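You operate a simulated robot arm through the tools that you are given. There is no shell and no other tool. Be economical: measure what you need, move in short steps, check, and stop when the job is done.

You are at the controls of a simulated two-armed robot. One attempt, no reset.

JOB
Stop the feeder, let three sleeves into the tub with the yellow button and tip them into the brown bin.
Fine: push OFF first; the white tub stands under the track spout while the button marked PUSH is pushed, once for each sleeve; put the tub back. Set down upright: white tub.

It is judged by the outcome, as a careful person would: the job done as asked, and still so three seconds after it is handed in. It fails if anything else is knocked over, pushed out of place, dropped, spilled or broken.

ROBOT AND FRAMES
Two 7-joint arms with two-finger parallel grippers on one trunk that stands fixed in place. Base frame: the origin is at the foot of the trunk, x ahead of it, y to its left, z up. Lengths are in m, angles in degrees, forces in N, time in s.
The left shoulder is at [0.07, 0.156, 1.18], the right one opposite. Payload 3.91 kg a hand.
Tool frame (each hand has its own): the origin (TCP) lies between the finger pads and is the grasp point; the fingertips stand 0.03 m ahead of it; z points along the fingers, y is the line along which they close. Largest opening 0.11 m; finger width 0.02, thickness 0.01; the body of the gripper, 0.048 by 0.112 m, starts 0.055 m behind the TCP.
Orientation is that of the tool frame in the base frame, as a unit quaternion [w, x, y, z]. With the fingers straight down and closing along the base's y, the tool's x points along the base's -x, its y along +y and its z along -z.

CONTROLS
- The arms move only by the tool send_rows. It takes "left_commands", "right_commands" or both (then of equal length, played together; a hand with none holds still); each is a list that holds one entry, the list of rows, each a list of 6 numbers: the shift along the tool's x, y, z in m, then the turn, a rotation vector about the tool's x, y, z in degrees. In form: [[[dx, dy, dz, ax, ay, az], ...]]. A call has 1 to 12 rows; each row shifts and turns the commanded pose from where the row before left it, along the tool's axes as they then stand. "left_jaw" and "right_jaw" are, for a hand that has rows, the gripper command, from -1 (fully open) to 1 (shut), values between in proportion, set as the call begins (left out, the last holds). Rows are played at 5 a second. More than 0.05 m and 8.6 degrees between two rows, or a gripper value outside its range, and nothing of the call is played. Where a pose cannot be reached the arm comes as near as it can. A force on the tool above 40 N (or 10 N above the force at the start of the call, whichever is more), or a blocked arm, ends the call early, and 0.2 s more pass. Each finger travels about 0.108 m/s and halts on what it meets, pressing with about 29 N; the grip force reading is that of the motor and also rises with nothing between the fingers. The clock runs only during rows and for 0.2 s after the last one: add rows that do not move to give the fingers time. It gives the time, the measured TCP pose, the force on the tool (base axes), the opening and the grip force at its end, in the units of the frame above (readings bear some noise), with the torque about the TCP (base axes, N m) and any sound that the robot's microphone picked up.
- Cameras (640 x 400 px; columns grow to the right, rows downward): "scene" is now at [0.1321, -0.0454, 1.4515]; the picture's right is [-0.48, -0.87, 0.00], its down [-0.13, 0.07, -0.99] and it looks along [0.87, -0.48, -0.15] (base axes); focal length 266 px, centre (320, 200). "left" rides on the left gripper at [0.072, -0.017, -0.103] in its tool frame; the picture's right is [0.23, 0.97, 0.00], its down [-0.76, 0.18, -0.62] and it looks along [-0.61, 0.14, 0.78] (tool axes); focal length 222 px, centre (320, 200). "right" rides on the right gripper at [0.072, 0.017, -0.104] in its tool frame; the picture's right is [-0.23, 0.97, 0.00], its down [-0.76, -0.18, -0.62] and it looks along [-0.61, -0.14, 0.78] (tool axes); focal length 222 px, centre (320, 200). There is no depth. A picture from a camera that has moved, and an enlarged one, comes with that camera's place and axes in the base frame and with its lens.
- get_image(camera): a new picture of that camera. It takes no simulated time.
- raise_lower(by): slides the trunk up (or, below 0, down) by that many m; the arms and the scene camera ride with it, the base frame stays. It gives what a move gives, with no picture.
- pan_tilt(pan, tilt): turns the head with the scene camera to pan (to the left, within 86 degrees either way) and tilt (down, from -29 to 69), counted from straight ahead of the robot. It gives what a move gives.
- enlarge(camera, box): a new picture of the part [left, top, right, bottom] of that camera's present view, enlarged. It takes no simulated time.
- close_job(): hands the job in; it is judged then, once.

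Go step by step. Nothing tells you positions but the pictures and the camera data: compare them with the known pose of the tool, close in by small moves and look again before you grip or let go. The budget is 120 turns and 86 pictures, counting those below and the enlarged ones. Unless the task says otherwise, let go and move clear before handing in, and close with one line.

The tools are called after "Emit:" as a command line: name --argument value ..., lists and objects as JSON in quotes. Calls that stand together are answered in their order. send_rows: Moves the arms, as the interface text tells. Its arguments: {"type":"object","properties":{"left_commands":{"type":"array","items":{"type":"array","items":{"type":"array","items":{"type":"number"}}}},"left_jaw":{"type":"number"},"right_commands":{"type":"array","items":{"type":"array","items":{"type":"array","items":{"type":"number"}}}},"right_jaw":{"type":"number"}},"required":[]} The other tools are called the same way: raise_lower (by) slides the trunk up or down; pan_tilt (pan, tilt) turns the head that bears the scene camera; get_image (camera) takes a picture; enlarge (camera, box) takes an enlarged picture of a part of a camera's view; close_job () hands the job in.

At the start:

```text
time_s: 0.0
left_position: [0.6397, -0.0406, 1.432]
left_tcp_rot: [0.0, 0.0, 1.0, 0.0]
left_ft_force: [0.5, 0.3, 0.7]
left_moment: [0.02, -0.01, 0.0]
left_width: 0.1101
left_grasp_force: 0.1
right_position: [0.4396, -0.4656, 1.4708]
right_tcp_rot: [0.0, -0.001, 1.0, 0.0]
right_ft_force: [0.0, 0.0, 1.2]
right_moment: [-0.02, 0.0, -0.01]
right_width: 0.1103
right_grasp_force: 0.1
trunk travel left (down, up): [-0.625, 0.315]
head pan, tilt: [-29.0, 8.5]
```

scene: 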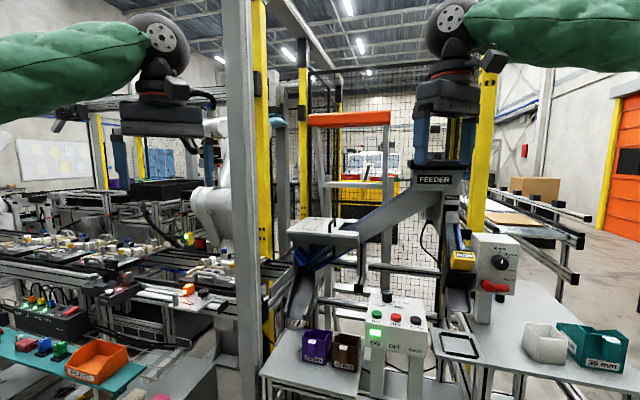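
right: 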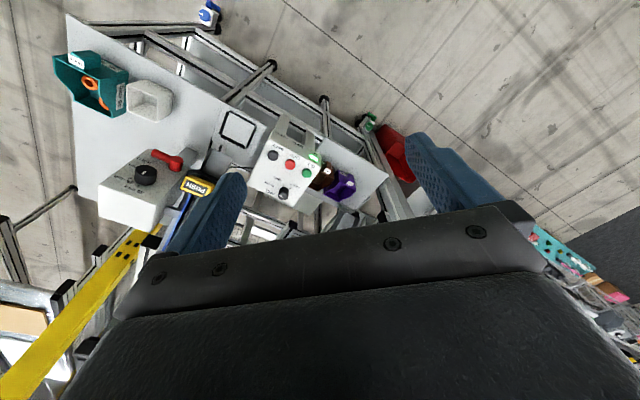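
left: 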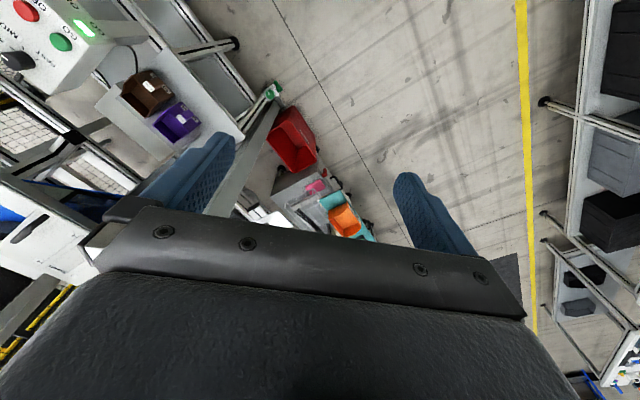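

I see a feeder with a sloping track, a control box (GO/OFF), a yellow PUSH button, a white tub at the right and a brown bin on the left. I'll look closer before moving.

Emit:
enlarge --camera "scene" --box '[260, 280, 460, 400]'

Emit:
enlarge --camera "scene" --box '[420, 220, 640, 380]'

Emit:
enlarge --camera "right" --box '[60, 40, 400, 260]'

```text
3.20 times, centred on (360, 340) of scene
camera zoom: at [0.1321, -0.0454, 1.4515], right [-0.48, -0.87, 0.0], down [-0.13, 0.07, -0.99], along [0.87, -0.48, -0.15], focal length 850 px, centre (192, -248)
```

zoom: 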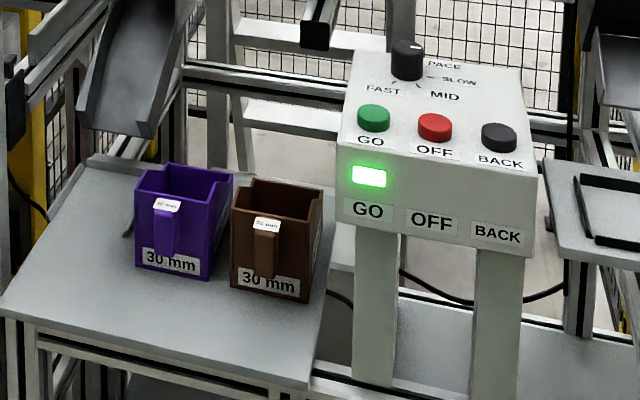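

```text
2.50 times, centred on (530, 300) of scene
camera zoom: at [0.1321, -0.0454, 1.4515], right [-0.48, -0.87, 0.0], down [-0.13, 0.07, -0.99], along [0.87, -0.48, -0.15], focal length 664 px, centre (-205, -50)
```

zoom: 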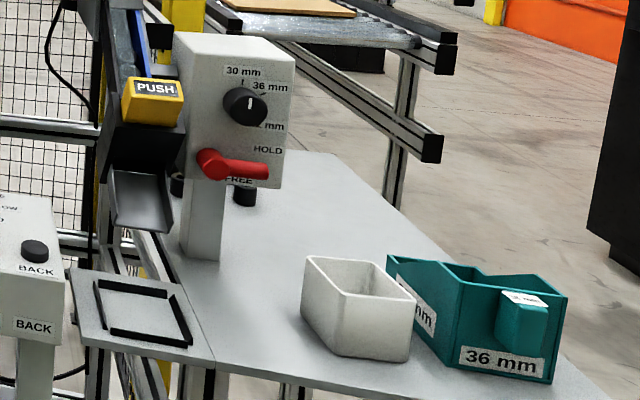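

```text
1.82 times, centred on (230, 150) of right
camera zoom: at [0.3656, -0.448, 1.575], right [0.23, 0.97, 0.0], down [0.76, -0.18, 0.62], along [0.61, -0.14, -0.78], focal length 404 px, centre (484, 291)
```

zoom: 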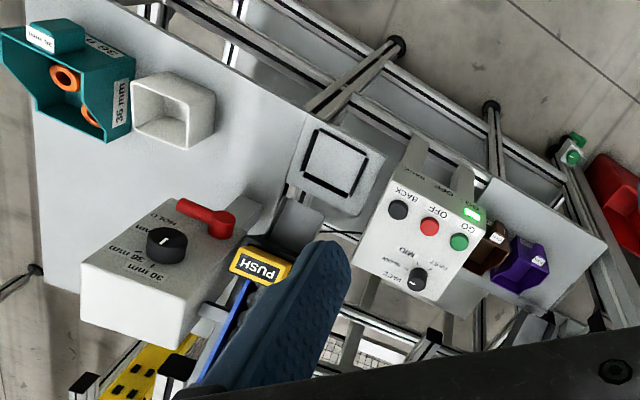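

I have rough positions (OFF near [0.68, -0.62, 0.97]). Next I aim the head at the work for a better view.

Emit:
pan_tilt --pan -48 --tilt 30

Emit:
get_image --camera "scene"

```text
time_s: 0.8
left_position: [0.6399, -0.0399, 1.433]
left_tcp_rot: [0.0, -0.001, 1.0, -0.001]
left_ft_force: [-0.1, -0.1, -0.1]
left_moment: [0.0, 0.02, -0.01]
left_width: 0.1102
left_grasp_force: 0.2
right_position: [0.4401, -0.4655, 1.4711]
right_tcp_rot: [0.0, 0.0, 1.0, 0.0]
right_ft_force: [0.2, -1.0, -0.1]
right_moment: [0.0, 0.0, 0.0]
right_width: 0.1098
right_grasp_force: 0.0
trunk travel left (down, up): [-0.625, 0.315]
head pan, tilt: [-48.0, 30.0]
```

```text
79 pictures are left
camera scene: at [0.1116, -0.0676, 1.4169], right [-0.74, -0.67, 0.0], down [-0.33, 0.37, -0.87], along [0.58, -0.64, -0.5], focal length 266 px, centre (320, 200)
```

scene: 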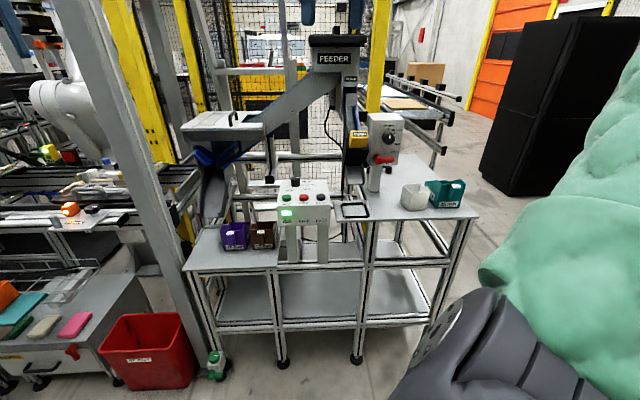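

The view is good. I enlarge both halves of the bench.

Emit:
enlarge --camera "scene" --box '[320, 90, 480, 230]'

Emit:
enlarge --camera "scene" --box '[180, 90, 350, 270]'

```text
2.86 times, centred on (400, 160) of scene
camera zoom: at [0.1116, -0.0676, 1.4169], right [-0.74, -0.67, 0.0], down [-0.33, 0.37, -0.87], along [0.58, -0.64, -0.5], focal length 759 px, centre (91, 314)
```

zoom: 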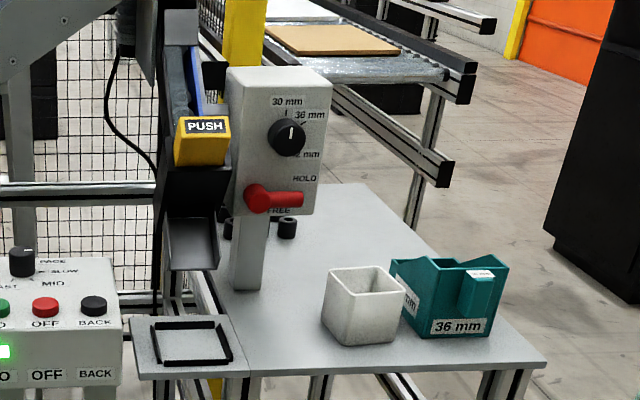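

```text
2.22 times, centred on (265, 180) of scene
camera zoom: at [0.1116, -0.0676, 1.4169], right [-0.74, -0.67, 0.0], down [-0.33, 0.37, -0.87], along [0.58, -0.64, -0.5], focal length 590 px, centre (442, 244)
```

zoom: 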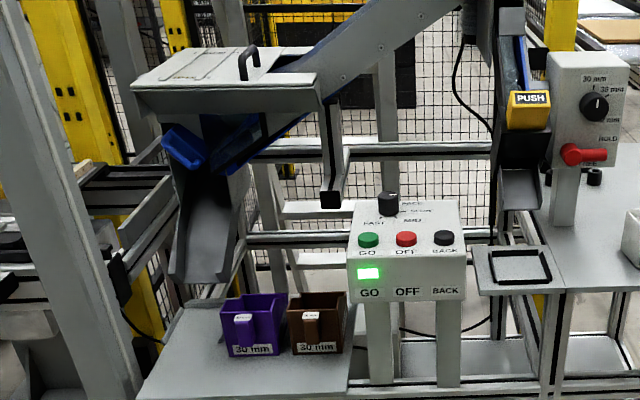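

Rough positions from triangulation: OFF [0.68,-0.615,0.967], PUSH [0.576,-0.773,1.178], tape frame [0.553,-0.742,0.916], tub rim [0.416,-0.897,0.985], brown bin rim [0.818,-0.533,0.83]. I'll bring the right hand, jaws shut, toward OFF and align it with the bench.

Emit:
send_rows --right_commands '[[[-0.027, -0.0136, 0.0314, 0, 0, 0], [-0.027, -0.0136, 0.0314, 0, 0, 0], [-0.027, -0.0136, 0.0314, 0, 0, 0], [-0.027, -0.0136, 0.0314, 0, 0, 0], [-0.027, -0.0136, 0.0314, 0, 0, 0], [0, 0, 0, 0, 0, 8], [0, 0, 0, 0, 0, 8], [0, 0, 0, 0, 0, 8], [0, 0, 0, 0, 0, 8], [0, 0, 0, 0, 0, 8], [0, 0, 0, 0, 0, 8]]]' --right_jaw 1

Emit:
get_image --camera "right"

Emit:
get_image --camera "scene"

```text
time_s: 3.2
left_position: [0.6393, -0.0403, 1.4334]
left_tcp_rot: [0.001, 0.0, 1.0, 0.0]
left_ft_force: [-0.1, 0.1, -1.0]
left_moment: [0.02, 0.02, 0.0]
left_width: 0.1099
left_grasp_force: 0.0
right_position: [0.5733, -0.5331, 1.3152]
right_tcp_rot: [0.001, 0.408, 0.913, 0.0]
right_ft_force: [0.1, 0.4, 0.3]
right_moment: [-0.02, -0.02, 0.05]
right_width: 0.0
right_grasp_force: 28.5
trunk travel left (down, up): [-0.625, 0.315]
head pan, tilt: [-48.0, 30.0]
```

```text
76 pictures are left
camera right: at [0.5369, -0.4669, 1.4186], right [0.88, 0.48, 0.0], down [0.38, -0.69, 0.62], along [0.3, -0.55, -0.78], focal length 222 px, centre (320, 200)
```

right: 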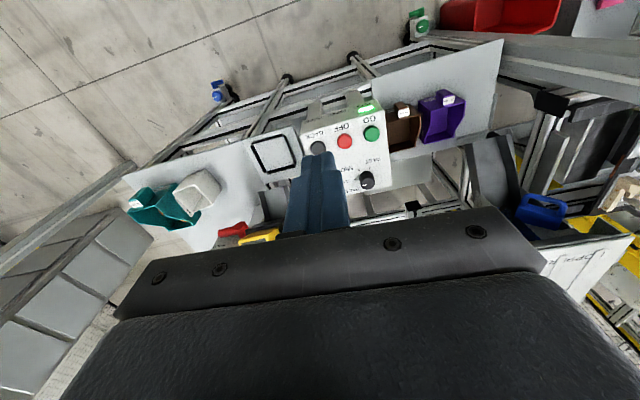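

```text
75 pictures are left
camera scene: at [0.1113, -0.0674, 1.4168], right [-0.74, -0.67, 0.0], down [-0.33, 0.37, -0.87], along [0.58, -0.64, -0.5], focal length 266 px, centre (320, 200)
```

scene: 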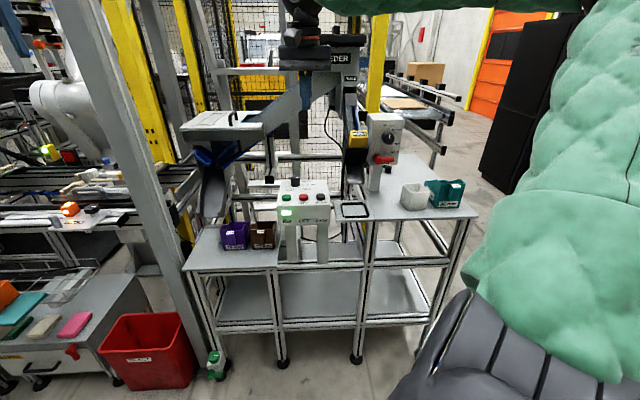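

OFF refines to about [0.679,-0.616,0.967]. I check the tilt of its panel.

Emit:
enlarge --camera "scene" --box '[250, 160, 350, 230]'

Emit:
enlarge --camera "right" --box '[220, 80, 480, 250]'

```text
5.71 times, centred on (300, 195) of scene
camera zoom: at [0.1113, -0.0674, 1.4168], right [-0.74, -0.67, 0.0], down [-0.33, 0.37, -0.87], along [0.58, -0.64, -0.5], focal length 1518 px, centre (434, 229)
```

zoom: 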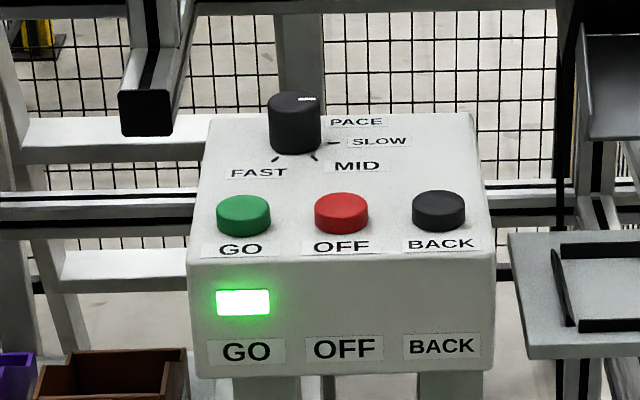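

```text
2.35 times, centred on (350, 165) of right
camera zoom: at [0.5369, -0.4669, 1.4186], right [0.88, 0.48, 0.0], down [0.38, -0.69, 0.62], along [0.3, -0.55, -0.78], focal length 523 px, centre (249, 282)
```

zoom: 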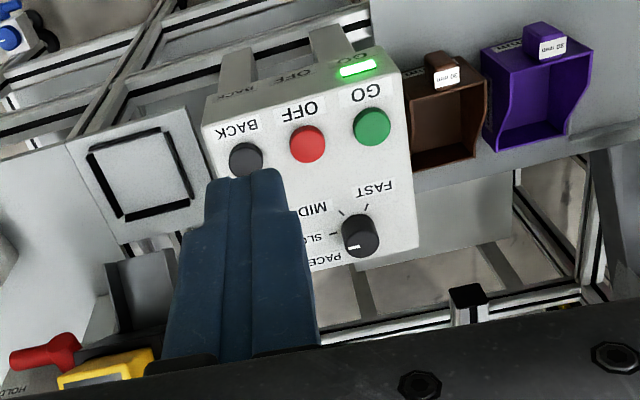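

The panel top is essentially level, so I press straight down. First I hover over OFF.

Emit:
send_rows --right_commands '[[[-0.01893, 0.00337, 0.03786, 0, 0, 0], [-0.01893, 0.00337, 0.03786, 0, 0, 0], [-0.01893, 0.00337, 0.03786, 0, 0, 0], [-0.01893, 0.00337, 0.03786, 0, 0, 0], [-0.01893, 0.00337, 0.03786, 0, 0, 0], [-0.01893, 0.00337, 0.03786, 0, 0, 0], [-0.01893, 0.00337, 0.03786, 0, 0, 0], [0, 0, 0, 0, 0, 0]]]'

Emit:
enlarge --camera "scene" --box '[250, 140, 350, 230]'

Emit:
get_image --camera "right"

```text
time_s: 5.0
left_position: [0.638, -0.0397, 1.4325]
left_tcp_rot: [0.0, 0.001, 1.0, 0.0]
left_ft_force: [0.6, -0.3, 0.3]
left_moment: [-0.01, -0.04, -0.03]
left_width: 0.1099
left_grasp_force: 0.0
right_position: [0.6778, -0.6174, 1.049]
right_tcp_rot: [0.001, 0.407, 0.913, 0.0]
right_ft_force: [0.4, -0.3, 0.0]
right_moment: [0.01, -0.05, -0.04]
right_width: 0.0001
right_grasp_force: 29.1
trunk travel left (down, up): [-0.625, 0.315]
head pan, tilt: [-48.0, 30.0]
```

```text
4.44 times, centred on (300, 185) of scene
camera zoom: at [0.1105, -0.0671, 1.417], right [-0.74, -0.67, 0.0], down [-0.33, 0.37, -0.87], along [0.58, -0.64, -0.5], focal length 1181 px, centre (409, 267)
```

zoom: 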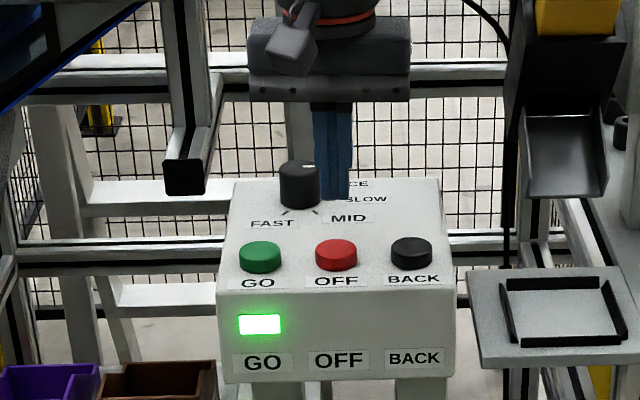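

```text
71 pictures are left
camera right: at [0.6411, -0.55, 1.1531], right [0.88, 0.48, 0.0], down [0.38, -0.68, 0.62], along [0.3, -0.55, -0.78], focal length 222 px, centre (320, 200)
```

right: 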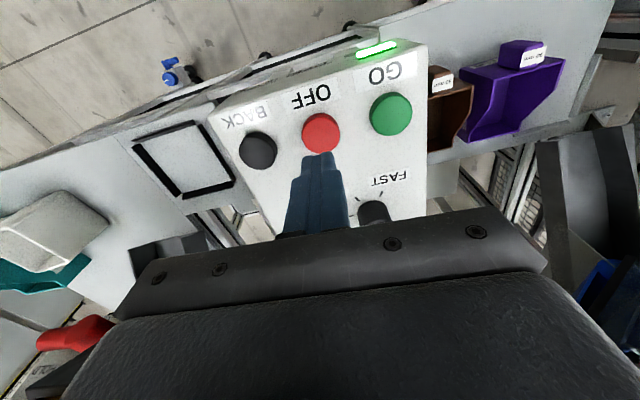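

The tip is just behind OFF, so I shift 7 mm toward me and press down slowly.

Emit:
send_rows --right_commands '[[[0.007, 0.0025, 0, 0, 0, 0], [0, 0, 0.02, 0, 0, 0], [0, 0, 0.012, 0, 0, 0], [0, 0, 0.005, 0, 0, 0], [0, 0, 0.004, 0, 0, 0], [0, 0, 0.003, 0, 0, 0], [0, 0, 0.003, 0, 0, 0]]]'

Emit:
enlarge --camera "scene" --box '[250, 140, 350, 230]'

```text
time_s: 6.7
left_position: [0.6393, -0.0417, 1.4318]
left_tcp_rot: [0.0, 0.0, 1.0, 0.0]
left_ft_force: [0.4, 0.3, 0.9]
left_moment: [0.01, 0.02, 0.04]
left_width: 0.1098
left_grasp_force: 0.0
right_position: [0.6778, -0.608, 1.0024]
right_tcp_rot: [0.0, 0.406, 0.914, 0.0]
right_ft_force: [-0.4, -1.5, 2.6]
right_moment: [-0.08, 0.0, -0.02]
right_width: 0.0002
right_grasp_force: 29.0
trunk travel left (down, up): [-0.625, 0.315]
head pan, tilt: [-48.0, 30.0]
heard: click
```

```text
4.44 times, centred on (300, 185) of scene
camera zoom: at [0.1116, -0.0678, 1.4168], right [-0.74, -0.67, 0.0], down [-0.34, 0.37, -0.87], along [0.58, -0.64, -0.5], focal length 1181 px, centre (409, 267)
```

zoom: 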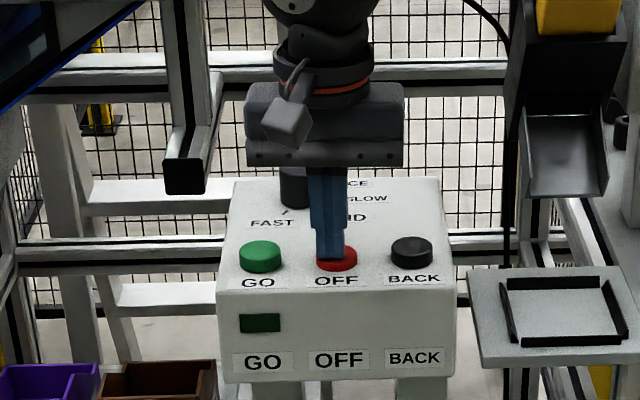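

OFF clicked and the green lamp is out. I back off upward and toward me, then look at the lever/PUSH unit with the wrist camera.

Emit:
send_rows --right_commands '[[[0, 0, -0.04, 0, 0, 0], [0, 0, -0.04, 0, 0, 0], [0, 0, -0.04, 0, 0, 0], [0.03, -0.03, -0.02, 0, 0, 0], [0.03, -0.03, -0.01, 0, 0, 0], [0.03, -0.03, 0, 0, 0, 0], [0.03, -0.03, 0, 0, 0, 0], [0.03, -0.03, 0, 0, 0, 0], [0.03, -0.02, 0, 0, 0, 0], [0.03, -0.02, 0, 0, 0, 0], [0, 0, 0, 0, 0, 0]]]' --right_jaw -1

Emit:
get_image --camera "right"

Emit:
get_image --camera "scene"

```text
time_s: 9.1
left_position: [0.6407, -0.0409, 1.4318]
left_tcp_rot: [-0.001, 0.0, 1.0, 0.0]
left_ft_force: [0.3, 0.0, 0.2]
left_moment: [-0.01, 0.02, 0.0]
left_width: 0.1097
left_grasp_force: 0.1
right_position: [0.3961, -0.5798, 1.1544]
right_tcp_rot: [-0.001, 0.406, 0.914, 0.0]
right_ft_force: [-0.1, 0.5, -0.2]
right_moment: [-0.01, -0.01, -0.02]
right_width: 0.11
right_grasp_force: 0.1
trunk travel left (down, up): [-0.625, 0.315]
head pan, tilt: [-48.0, 30.0]
```

```text
69 pictures are left
camera right: at [0.3589, -0.5141, 1.2573], right [0.88, 0.48, 0.0], down [0.38, -0.69, 0.62], along [0.3, -0.54, -0.78], focal length 222 px, centre (320, 200)
```

right: 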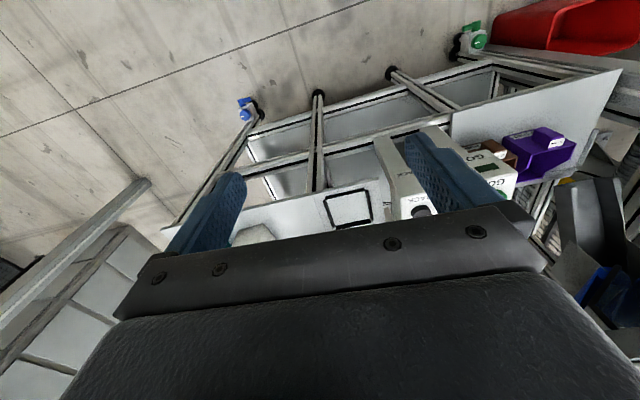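

```text
68 pictures are left
camera scene: at [0.1123, -0.0684, 1.4167], right [-0.74, -0.67, 0.0], down [-0.34, 0.37, -0.87], along [0.58, -0.64, -0.5], focal length 266 px, centre (320, 200)
```

scene: 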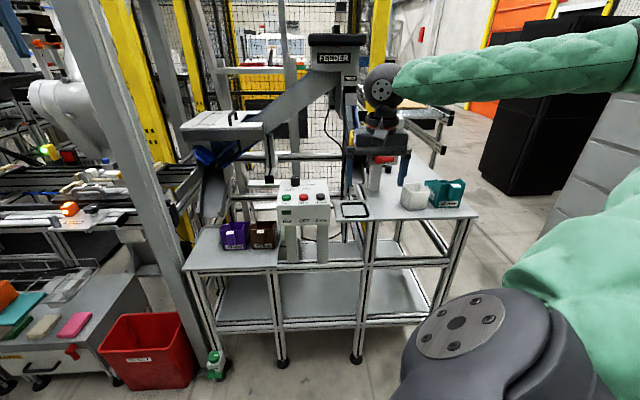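

OFF is done. I plan to grip the tub with the tool horizontal from the front (camera on top) so I can tip by rolling the wrist; I turn the hand for that in free space.

Emit:
send_rows --right_commands '[[[0, 0, 0, 0, 0, -8.5], [0, 0, 0, 0, 0, -8.5], [0, 0, 0, 0, 0, -8.5], [0, 0, 0, 0, 0, -8.5], [0, 0, 0, 0, 0, -8.5], [0, 0, 0, 0, 0, -8.5], [0, 0, 0, 0, 0, -8.5], [0, 0, 0, 0, 0, -8.5], [0, 0, 0, 0, 0, -8.5], [0, 0, 0, 0, 0, -8.5], [0, 0, 0, 0, 0, -8.5], [0, 0, 0, 0, 0, -8.5]]]'

Emit:
send_rows --right_commands '[[[0, 0, 0, 0, 0, -7.8], [0, 0, 0, 0, 0, -7.8], [0, 0, 0, 0, 0, -7.8], [0, 0, 0, 0, 0, -7.8], [0, 0, 0, 0, 0, -7.8], [0, 0, 0, 0, 0, -7.8], [0, 0, 0, 0, 0, -7.8], [0, 0, 0, 0, 0, -7.8], [0, 0, 0, 0, 0, -7.8], [0, 0, 0, 0, 0, -7.8], [0, 0, 0, 0, 0, 0]]]'

```text
time_s: 11.7
left_position: [0.64, -0.0404, 1.4331]
left_tcp_rot: [0.0, -0.001, 1.0, 0.0]
left_ft_force: [-0.2, -0.3, 0.2]
left_moment: [-0.01, 0.01, 0.03]
left_width: 0.1102
left_grasp_force: 0.1
right_position: [0.3962, -0.5811, 1.153]
right_tcp_rot: [0.0, -0.456, 0.89, 0.0]
right_ft_force: [-1.0, 0.3, 0.3]
right_moment: [-0.01, 0.01, 0.02]
right_width: 0.1101
right_grasp_force: 0.0
trunk travel left (down, up): [-0.625, 0.315]
head pan, tilt: [-48.0, 30.0]
```

```text
time_s: 14.1
left_position: [0.64, -0.0409, 1.4324]
left_tcp_rot: [0.0, 0.0, 1.0, 0.0]
left_ft_force: [0.4, -0.3, 0.1]
left_moment: [-0.02, 0.02, 0.0]
left_width: 0.11
left_grasp_force: 0.0
right_position: [0.3959, -0.5809, 1.1516]
right_tcp_rot: [0.0, 0.914, -0.406, 0.0]
right_ft_force: [-0.2, -0.2, -0.5]
right_moment: [0.03, -0.04, 0.0]
right_width: 0.1098
right_grasp_force: 0.2
trunk travel left (down, up): [-0.625, 0.315]
head pan, tilt: [-48.0, 30.0]
```

The roll worked. Now I pitch the hand up to about 10° below horizontal.

Emit:
send_rows --right_commands '[[[0, 0, 0, 0, 8, 0], [0, 0, 0, 0, 8, 0], [0, 0, 0, 0, 8, 0], [0, 0, 0, 0, 8, 0], [0, 0, 0, 0, 8, 0], [0, 0, 0, 0, 8, 0], [0, 0, 0, 0, 8, 0], [0, 0, 0, 0, 8, 0], [0, 0, 0, 0, 8, 0], [0, 0, 0, 0, 8, 0], [0, 0, 0, 0, 0, 0]]]'

Emit:
get_image --camera "right"

Emit:
get_image --camera "scene"

```text
time_s: 16.4
left_position: [0.6388, -0.0398, 1.4338]
left_tcp_rot: [0.001, 0.0, 1.0, 0.0]
left_ft_force: [-0.5, 0.5, -0.4]
left_moment: [0.0, -0.02, -0.03]
left_width: 0.1101
left_grasp_force: 0.1
right_position: [0.4752, -0.6584, 1.1824]
right_tcp_rot: [0.26, 0.701, -0.311, 0.587]
right_ft_force: [-0.7, 0.1, 0.4]
right_moment: [0.04, 0.01, 0.0]
right_width: 0.11
right_grasp_force: 0.0
right hand out of reach, approached as far as the arm can: row 4, 5, 6, 7, 8, 9, 10
trunk travel left (down, up): [-0.625, 0.315]
head pan, tilt: [-48.0, 30.0]
```

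```text
67 pictures are left
camera right: at [0.4014, -0.6029, 1.2713], right [-0.75, -0.62, -0.22], down [-0.37, 0.67, -0.64], along [0.55, -0.4, -0.73], focal length 222 px, centre (320, 200)
```

right: 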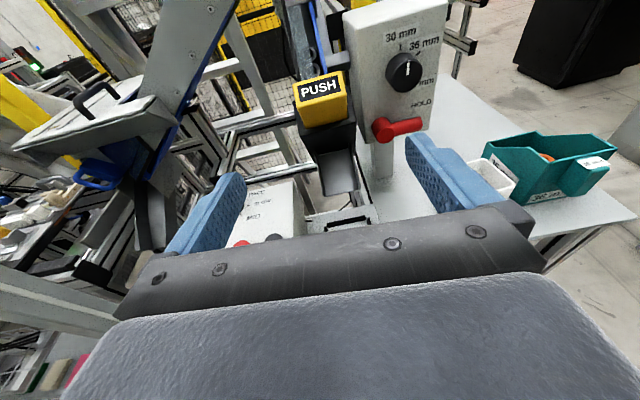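

```text
66 pictures are left
camera scene: at [0.111, -0.0673, 1.4169], right [-0.74, -0.67, 0.0], down [-0.33, 0.37, -0.87], along [0.58, -0.64, -0.5], focal length 266 px, centre (320, 200)
```

scene: 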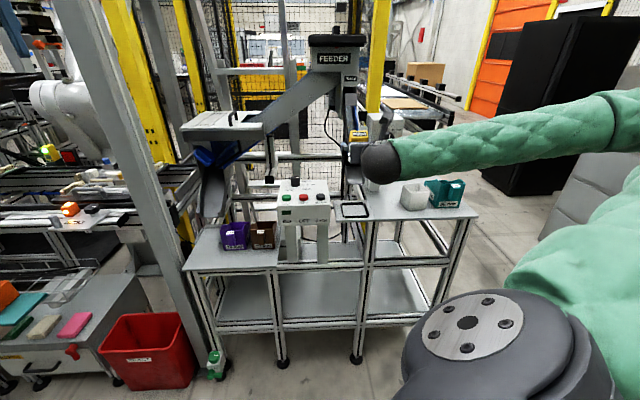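

The orientation was reached; only position drifted because that spot is too close in. I look closely at the panel from here.

Emit:
enlarge --camera "right" --box '[270, 0, 470, 240]'

Emit:
enlarge --camera "right" --box '[440, 110, 640, 240]'

```text
1.67 times, centred on (370, 120) of right
camera zoom: at [0.4014, -0.6029, 1.2713], right [-0.75, -0.62, -0.22], down [-0.37, 0.67, -0.64], along [0.55, -0.4, -0.73], focal length 370 px, centre (237, 333)
```

zoom: 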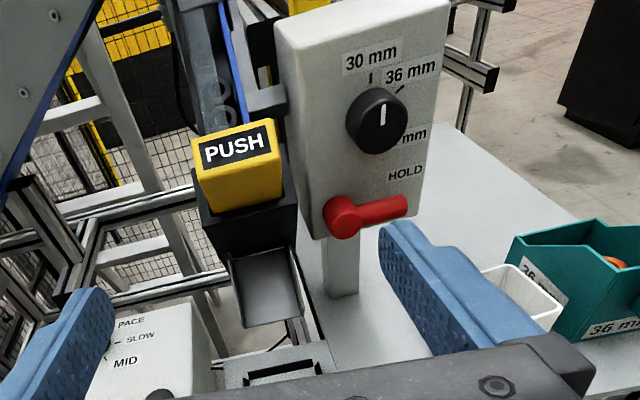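

```text
3.08 times, centred on (540, 175) of right
camera zoom: at [0.4014, -0.6029, 1.2713], right [-0.75, -0.62, -0.22], down [-0.37, 0.67, -0.64], along [0.55, -0.4, -0.73], focal length 684 px, centre (-357, 277)
```

zoom: 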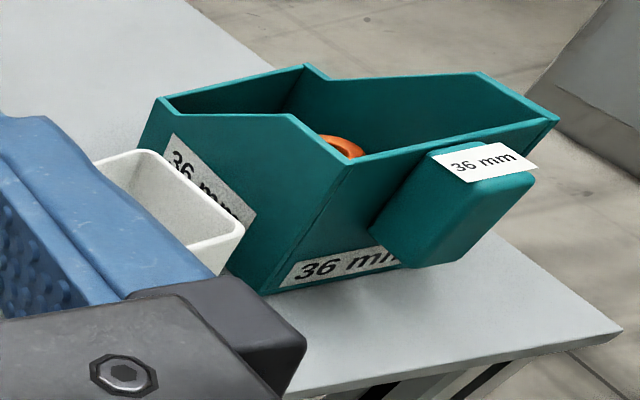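

The selector is at 30 mm and the lever is untouched; I leave them. The PUSH face seems tilted about 30° toward me. Now I slide right toward the tub at height.

Emit:
send_rows --right_commands '[[[0, 0.04, 0, 0, 0, 0], [0, 0.04, 0, 0, 0, 0], [0, 0.04, 0, 0, 0, 0], [0, 0.04, 0, 0, 0, 0], [0, 0.04, 0, 0, 0, 0], [0, 0, 0, 0, 0, 0]]]'

```text
time_s: 17.9
left_position: [0.6392, -0.0412, 1.4329]
left_tcp_rot: [0.0, 0.0, 1.0, 0.0]
left_ft_force: [-0.9, 0.4, 0.6]
left_moment: [0.01, 0.02, 0.02]
left_width: 0.1097
left_grasp_force: 0.1
right_position: [0.3286, -0.7916, 1.1839]
right_tcp_rot: [0.261, 0.7, -0.312, 0.587]
right_ft_force: [0.1, 0.3, -0.2]
right_moment: [0.03, -0.02, 0.0]
right_width: 0.1097
right_grasp_force: 0.0
trunk travel left (down, up): [-0.625, 0.315]
head pan, tilt: [-48.0, 30.0]
```

Motion is from the achieved pose, good. I look at the tub from here.

Emit:
get_image --camera "right"

Emit:
enlarge --camera "scene" --box '[320, 130, 500, 250]'

```text
63 pictures are left
camera right: at [0.2547, -0.7361, 1.2732], right [-0.75, -0.62, -0.22], down [-0.37, 0.67, -0.64], along [0.55, -0.4, -0.73], focal length 222 px, centre (320, 200)
```

right: 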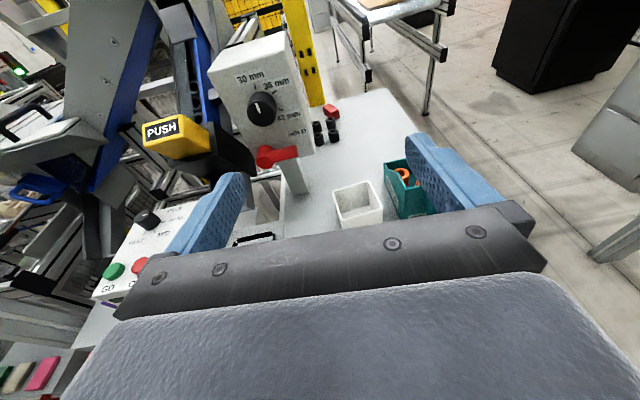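

```text
3.33 times, centred on (410, 190) of scene
camera zoom: at [0.112, -0.0679, 1.4167], right [-0.74, -0.67, 0.0], down [-0.34, 0.37, -0.87], along [0.58, -0.64, -0.5], focal length 886 px, centre (20, 233)
```

zoom: 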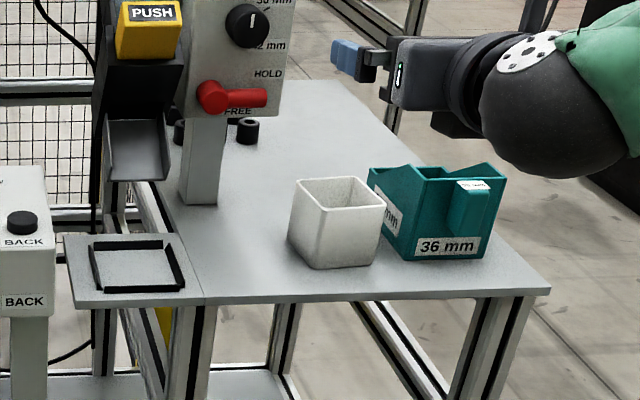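

The tub sits very close to the teal bin; I measure that gap before choosing a grip.

Emit:
enlarge --camera "right" --box '[310, 120, 450, 240]'

Emit:
enlarge --camera "scene" --box '[390, 165, 480, 220]'

```text
3.33 times, centred on (380, 180) of right
camera zoom: at [0.2547, -0.7361, 1.2732], right [-0.75, -0.62, -0.22], down [-0.37, 0.67, -0.64], along [0.55, -0.4, -0.73], focal length 740 px, centre (120, 267)
```

zoom: 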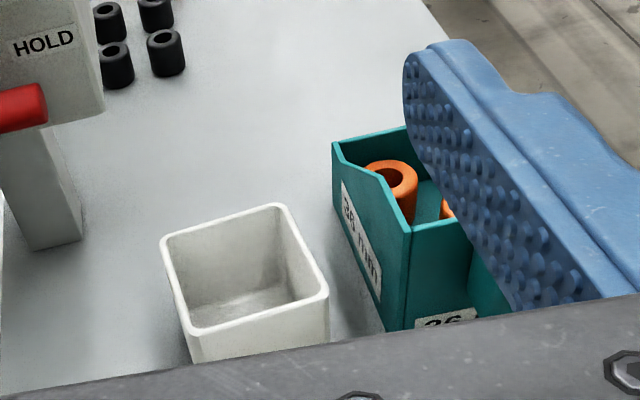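

```text
7.11 times, centred on (435, 192) of scene
camera zoom: at [0.112, -0.0679, 1.4167], right [-0.74, -0.67, 0.0], down [-0.34, 0.37, -0.87], along [0.58, -0.64, -0.5], focal length 1890 px, centre (-498, 253)
```

zoom: 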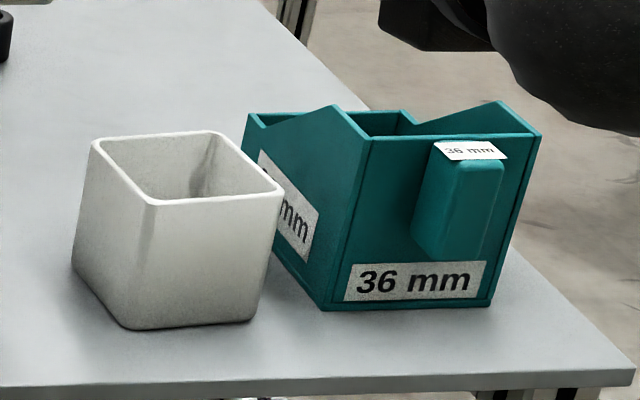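

The gap is about 4 cm, enough for a finger. The tub is ~68 mm wide, 73 mm tall, rim centre ≈[0.422,-0.931,0.975], turned ~9° from the bench. I move to a pre-grasp in front of it.

Emit:
send_rows --right_commands '[[[-0.0344, 0.0071, 0.0142, 0, 0, 0], [-0.0344, 0.0071, 0.0142, 0, 0, 0], [-0.0344, 0.0071, 0.0142, 0, 0, 0], [-0.0344, 0.0071, 0.0142, 0, 0, 0], [-0.0344, 0.0071, 0.0142, 0, 0, 0], [-0.0344, 0.0071, 0.0142, 0, 0, 0], [0, 0, 0, 4.4, 0, 0], [0, 0, 0, 4.4, 0, 0], [0, 0, 0, 0, 0, 0]]]'

Emit:
get_image --camera "right"

Emit:
enlarge --camera "scene" --box '[370, 140, 500, 240]'

```text
time_s: 19.9
left_position: [0.6389, -0.0408, 1.4317]
left_tcp_rot: [0.0, 0.0, 1.0, -0.001]
left_ft_force: [0.1, 0.0, -0.1]
left_moment: [-0.01, 0.04, -0.02]
left_width: 0.1099
left_grasp_force: 0.1
right_position: [0.327, -0.858, 0.9654]
right_tcp_rot: [0.205, 0.719, -0.265, 0.608]
right_ft_force: [0.7, -0.4, 0.7]
right_moment: [-0.01, 0.01, 0.0]
right_width: 0.1099
right_grasp_force: 0.1
trunk travel left (down, up): [-0.625, 0.315]
head pan, tilt: [-48.0, 30.0]
```

```text
59 pictures are left
camera right: at [0.2444, -0.8151, 1.0542], right [-0.64, -0.72, -0.25], down [-0.45, 0.62, -0.64], along [0.62, -0.3, -0.73], focal length 222 px, centre (320, 200)
```

right: 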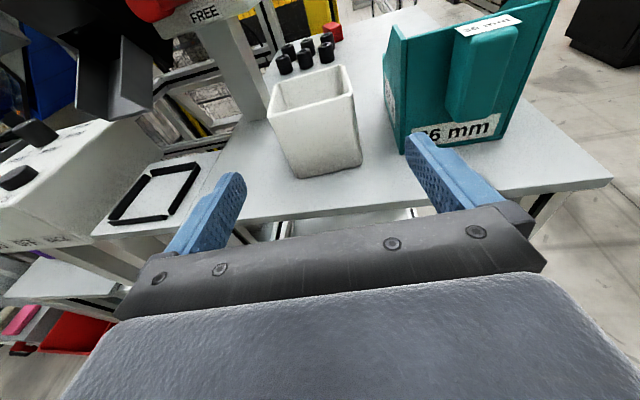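

```text
4.00 times, centred on (435, 190) of scene
camera zoom: at [0.1115, -0.0679, 1.4168], right [-0.74, -0.67, 0.0], down [-0.33, 0.37, -0.87], along [0.58, -0.64, -0.5], focal length 1063 px, centre (-140, 240)
```

zoom: 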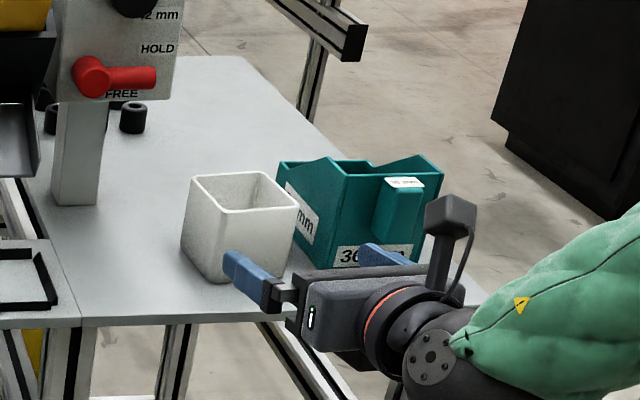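

The projection of my tub estimate matches this picture within a pixel or two. I advance around the tub with the jaws open.

Emit:
send_rows --right_commands '[[[0, -0.0013, 0.03, 0, 0, 0], [0, -0.0013, 0.03, 0, 0, 0], [0, 0, 0.03, 0, 0, 0], [0, 0, 0.031, 0, 0, 0], [0, 0, 0, 0, 0, 0]]]'

Emit:
get_image --camera "right"

Emit:
enlarge --camera "scene" --box '[370, 140, 500, 240]'

```text
time_s: 21.1
left_position: [0.6379, -0.0393, 1.4325]
left_tcp_rot: [0.0, 0.0, 1.0, 0.0]
left_ft_force: [-0.9, -0.1, 1.1]
left_moment: [0.03, 0.01, -0.01]
left_width: 0.11
left_grasp_force: 0.1
right_position: [0.4209, -0.9273, 0.9465]
right_tcp_rot: [0.206, 0.718, -0.265, 0.61]
right_ft_force: [-0.3, -1.0, 0.3]
right_moment: [0.0, -0.01, 0.01]
right_width: 0.1098
right_grasp_force: 0.0
trunk travel left (down, up): [-0.625, 0.315]
head pan, tilt: [-48.0, 30.0]
```

```text
57 pictures are left
camera right: at [0.3379, -0.8853, 1.0351], right [-0.64, -0.72, -0.25], down [-0.45, 0.62, -0.64], along [0.62, -0.3, -0.73], focal length 222 px, centre (320, 200)
```

right: 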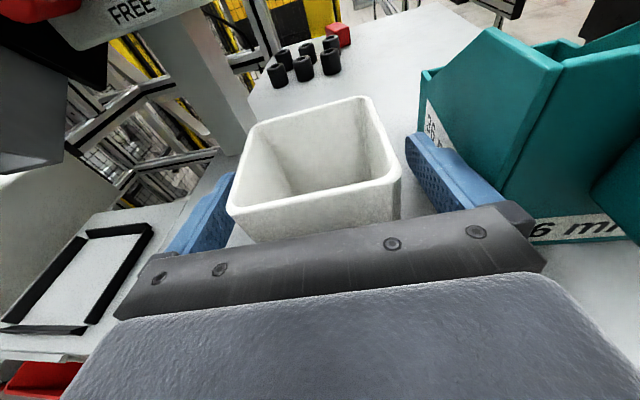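

```text
4.00 times, centred on (435, 190) of scene
camera zoom: at [0.1105, -0.067, 1.417], right [-0.74, -0.67, 0.0], down [-0.33, 0.37, -0.87], along [0.58, -0.64, -0.5], focal length 1063 px, centre (-140, 240)
```

zoom: 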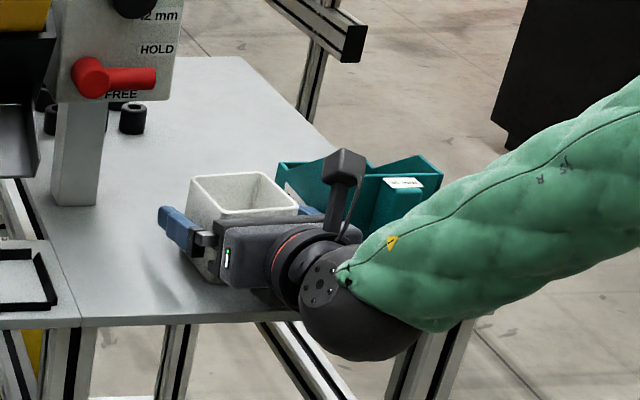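

The tub is between the fingers and aligned. I close and check.

Emit:
send_rows --right_commands '[[[0, 0, 0, 0, 0, 0], [0, 0, 0, 0, 0, 0], [0, 0, 0, 0, 0, 0], [0, 0, 0, 0, 0, 0]]]' --right_jaw 0.3

Emit:
get_image --camera "right"

```text
time_s: 22.1
left_position: [0.6398, -0.0412, 1.4319]
left_tcp_rot: [0.001, 0.0, 1.0, 0.0]
left_ft_force: [-0.7, -0.2, 0.5]
left_moment: [0.02, 0.0, 0.03]
left_width: 0.11
left_grasp_force: 0.0
right_position: [0.4214, -0.9289, 0.9451]
right_tcp_rot: [0.207, 0.718, -0.265, 0.609]
right_ft_force: [0.7, -0.5, -0.6]
right_moment: [0.01, 0.02, -0.01]
right_width: 0.0737
right_grasp_force: 29.1
trunk travel left (down, up): [-0.625, 0.315]
head pan, tilt: [-48.0, 30.0]
```

```text
55 pictures are left
camera right: at [0.3383, -0.8858, 1.0341], right [-0.64, -0.72, -0.25], down [-0.45, 0.62, -0.64], along [0.62, -0.3, -0.73], focal length 222 px, centre (320, 200)
```

right: 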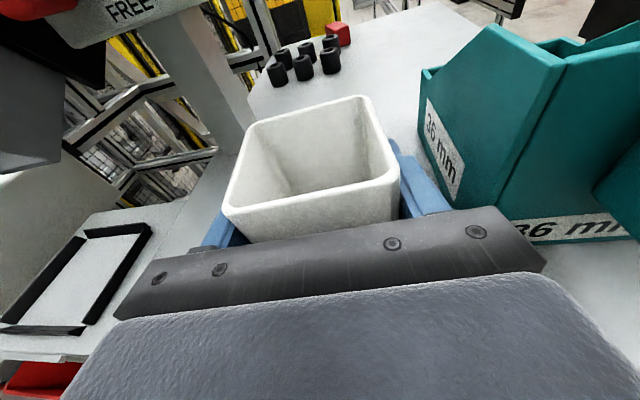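

Gripped (width 0.0737). I note the return pose [0.421,-0.928,0.946], then lift, back off, slide left in front of the tape frame and square up to the bench.

Emit:
send_rows --right_commands '[[[0.0393, 0, -0.007, 0, 0, 0], [0.0393, 0, -0.007, 0, 0, 0], [-0.0071, 0, -0.0394, 0, 0, 0], [-0.0071, 0, -0.0394, 0, 0, 0], [-0.0009, -0.04, -0.0026, 0, 0, 0], [-0.0009, -0.04, -0.0026, 0, 0, 0], [-0.0009, -0.04, -0.0026, 0, 0, 0], [-0.0009, -0.04, -0.0026, 0, 0, 0], [-0.0009, -0.04, -0.0026, 0, 0, 0], [-0.0009, -0.04, -0.0026, 0, 0, 0], [0, 0, 0, -4.4, 0, 0], [0, 0, 0, -4.4, 0, 0]]]'

Emit:
get_image --camera "right"

Emit:
get_image --camera "scene"

```text
time_s: 24.6
left_position: [0.6392, -0.0406, 1.4317]
left_tcp_rot: [-0.001, 0.0, 1.0, 0.0]
left_ft_force: [0.7, 0.4, 0.1]
left_moment: [0.01, 0.01, -0.01]
left_width: 0.11
left_grasp_force: 0.2
right_position: [0.4962, -0.684, 1.0264]
right_tcp_rot: [0.262, 0.7, -0.312, 0.586]
right_ft_force: [-0.1, -0.8, -0.7]
right_moment: [0.0, 0.02, -0.02]
right_width: 0.0736
right_grasp_force: 29.1
trunk travel left (down, up): [-0.625, 0.315]
head pan, tilt: [-48.0, 30.0]
```

```text
54 pictures are left
camera right: at [0.4231, -0.6286, 1.1159], right [-0.75, -0.62, -0.22], down [-0.37, 0.67, -0.64], along [0.55, -0.4, -0.73], focal length 222 px, centre (320, 200)
```

right: 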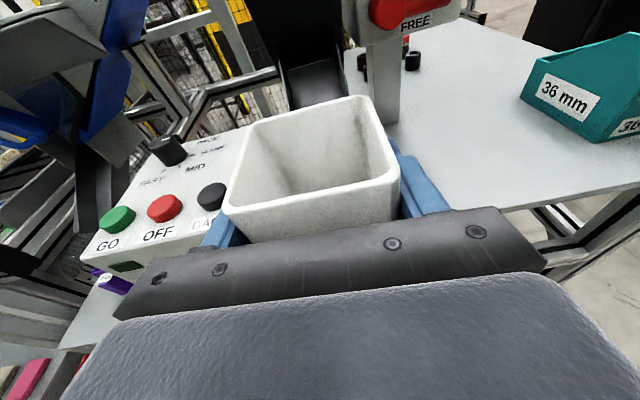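

```text
53 pictures are left
camera scene: at [0.1123, -0.068, 1.4167], right [-0.74, -0.67, 0.0], down [-0.34, 0.37, -0.87], along [0.58, -0.64, -0.5], focal length 266 px, centre (320, 200)
```

scene: 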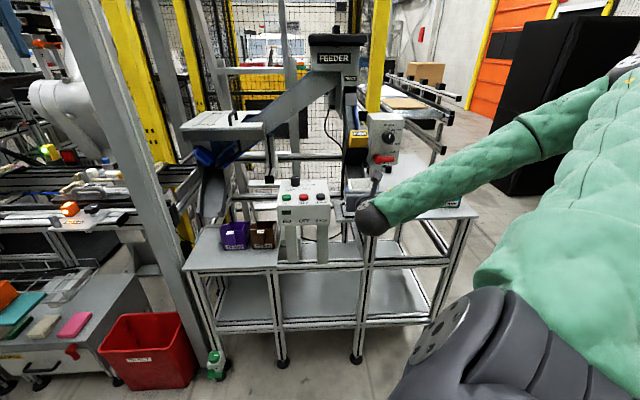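

My own forearm hides the tape frame from the head camera, so I bring the left hand over as a second viewpoint.

Emit:
send_rows --left_commands '[[[-0.0075, -0.041, 0.0225, 0, 0, 0], [-0.0075, -0.041, 0.0225, 0, 0, 0], [-0.0075, -0.041, 0.0225, 0, 0, 0], [-0.0075, -0.041, 0.0225, 0, 0, 0], [-0.0075, -0.041, 0.0225, 0, 0, 0], [-0.0075, -0.041, 0.0225, 0, 0, 0], [-0.0075, -0.041, 0.0225, 0, 0, 0], [-0.0075, -0.041, 0.0225, 0, 0, 0]]]'

Emit:
send_rows --left_commands '[[[0, 0, 0, 0, 0, 8.5], [0, 0, 0, 0, 0, 8.5], [0, 0, 0, 0, 0, 8.5], [0, 0, 0, 0, 0, 8.5], [0, 0, 0, 0, 0, 8.5], [0, 0, 0, 0, 0, 8.5], [0, 0, 0, 0, 0, 8.5], [0, 0, 0, 0, 0, 8.5], [0, 0, 0, 0, 0, 8.5], [0, 0, 0, 0, 0, 8.5], [0, 0, 0, 0, 0, 8.5], [0, 0, 0, 0, 0, 0]]]'

Emit:
get_image --camera "left"

```text
time_s: 26.4
left_position: [0.6969, -0.3675, 1.2536]
left_tcp_rot: [0.0, -0.001, 1.0, 0.001]
left_ft_force: [-0.1, -0.9, 0.9]
left_moment: [0.0, 0.0, 0.04]
left_width: 0.1098
left_grasp_force: 0.1
right_position: [0.497, -0.6868, 1.0252]
right_tcp_rot: [0.261, 0.701, -0.312, 0.586]
right_ft_force: [-0.1, 0.1, -1.1]
right_moment: [0.01, 0.01, 0.0]
right_width: 0.0736
right_grasp_force: 28.5
trunk travel left (down, up): [-0.625, 0.315]
head pan, tilt: [-48.0, 30.0]
```

```text
time_s: 29.1
left_position: [0.6994, -0.3691, 1.2521]
left_tcp_rot: [0.0, 0.729, 0.685, 0.0]
left_ft_force: [0.6, 0.0, -0.3]
left_moment: [0.03, -0.01, -0.01]
left_width: 0.1099
left_grasp_force: 0.0
right_position: [0.4957, -0.6854, 1.027]
right_tcp_rot: [0.26, 0.701, -0.311, 0.587]
right_ft_force: [-0.5, 0.2, 0.0]
right_moment: [0.0, -0.01, -0.03]
right_width: 0.0738
right_grasp_force: 29.5
trunk travel left (down, up): [-0.625, 0.315]
head pan, tilt: [-48.0, 30.0]
```

```text
52 pictures are left
camera left: at [0.6869, -0.2957, 1.356], right [0.99, 0.17, 0.0], down [0.13, -0.77, 0.62], along [0.1, -0.61, -0.78], focal length 222 px, centre (320, 200)
```

left: 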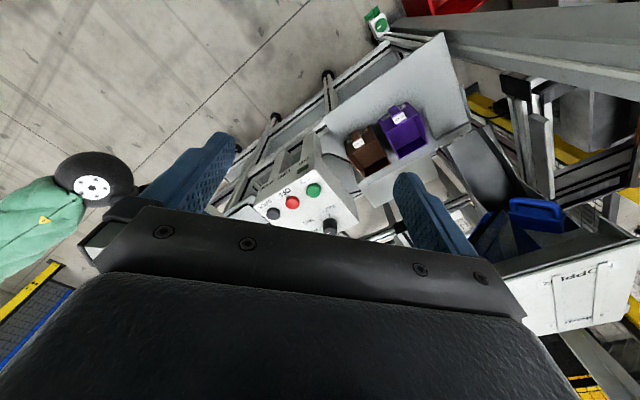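

The left gripper blocks its own view; I shift it up and nearer and shut its jaws.

Emit:
send_rows --left_commands '[[[-0.021, -0.0138, -0.03, 0, 0, 0], [-0.021, -0.0138, -0.03, 0, 0, 0], [-0.021, -0.0138, -0.03, 0, 0, 0], [-0.021, -0.0138, -0.03, 0, 0, 0], [0, 0, 0, 0, 0, 0]]]' --left_jaw 1

Emit:
get_image --camera "left"

```text
time_s: 30.2
left_position: [0.6436, -0.4485, 1.3732]
left_tcp_rot: [-0.001, 0.728, 0.686, -0.001]
left_ft_force: [0.8, 0.1, 0.2]
left_moment: [-0.04, 0.05, 0.04]
left_width: 0.0
left_grasp_force: 29.0
right_position: [0.4973, -0.6845, 1.0265]
right_tcp_rot: [0.262, 0.7, -0.312, 0.586]
right_ft_force: [-0.4, -0.5, -0.5]
right_moment: [-0.01, 0.02, -0.03]
right_width: 0.0737
right_grasp_force: 29.2
trunk travel left (down, up): [-0.625, 0.315]
head pan, tilt: [-48.0, 30.0]
```

```text
51 pictures are left
camera left: at [0.6308, -0.3758, 1.4771], right [0.99, 0.17, 0.0], down [0.13, -0.77, 0.62], along [0.1, -0.61, -0.78], focal length 222 px, centre (320, 200)
```

left: 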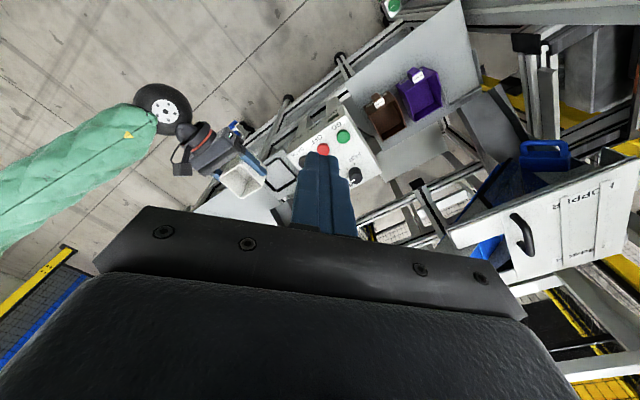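

Now the frame and tub are in view; I enlarge.

Emit:
enlarge --camera "left" --box '[210, 130, 310, 220]'

```text
4.44 times, centred on (260, 175) of left
camera zoom: at [0.6308, -0.3758, 1.4771], right [0.99, 0.17, 0.0], down [0.13, -0.77, 0.62], along [0.1, -0.61, -0.78], focal length 987 px, centre (587, 311)
```

zoom: 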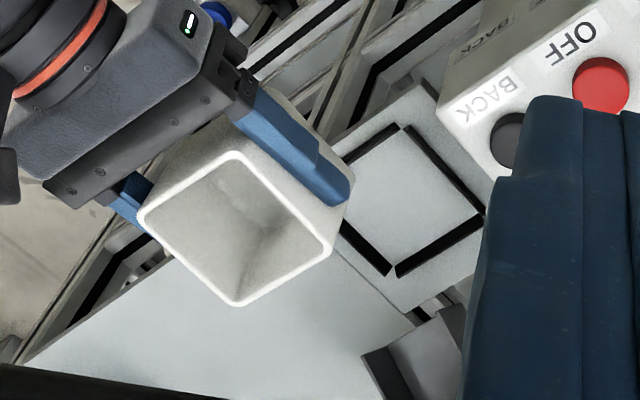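

The frame centre comes out at about [0.560,-0.745,0.913], yaw ≈ -43.5°. I zoom further for size and the spout.

Emit:
enlarge --camera "left" --box '[255, 150, 295, 200]'

Emit:
enlarge --camera "scene" --box '[330, 120, 390, 220]'

```text
8.00 times, centred on (275, 175) of left
camera zoom: at [0.6308, -0.3758, 1.4771], right [0.99, 0.17, 0.0], down [0.13, -0.77, 0.62], along [0.1, -0.61, -0.78], focal length 1777 px, centre (680, 400)
```

zoom: 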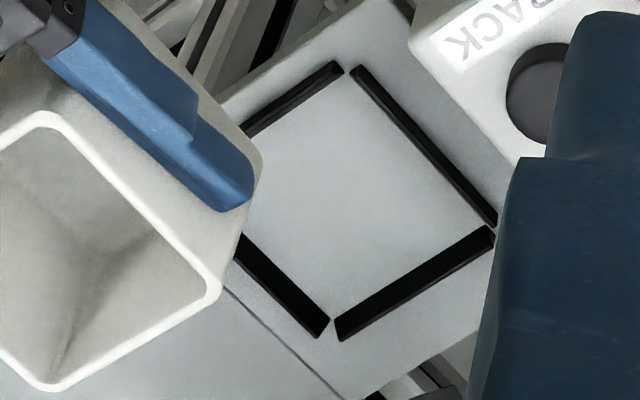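

```text
4.00 times, centred on (360, 170) of scene
camera zoom: at [0.1132, -0.0677, 1.4166], right [-0.74, -0.67, 0.0], down [-0.34, 0.37, -0.87], along [0.58, -0.64, -0.5], focal length 1063 px, centre (160, 320)
```

zoom: 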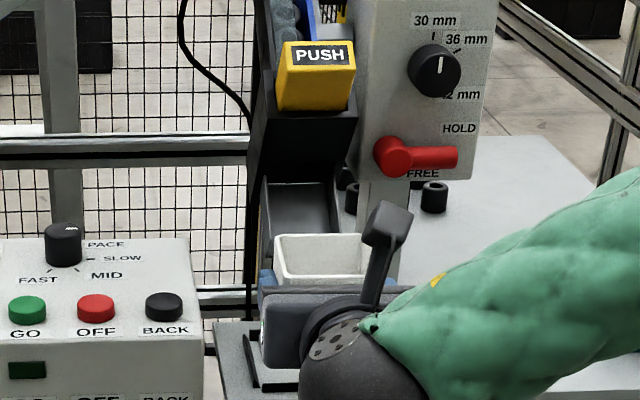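

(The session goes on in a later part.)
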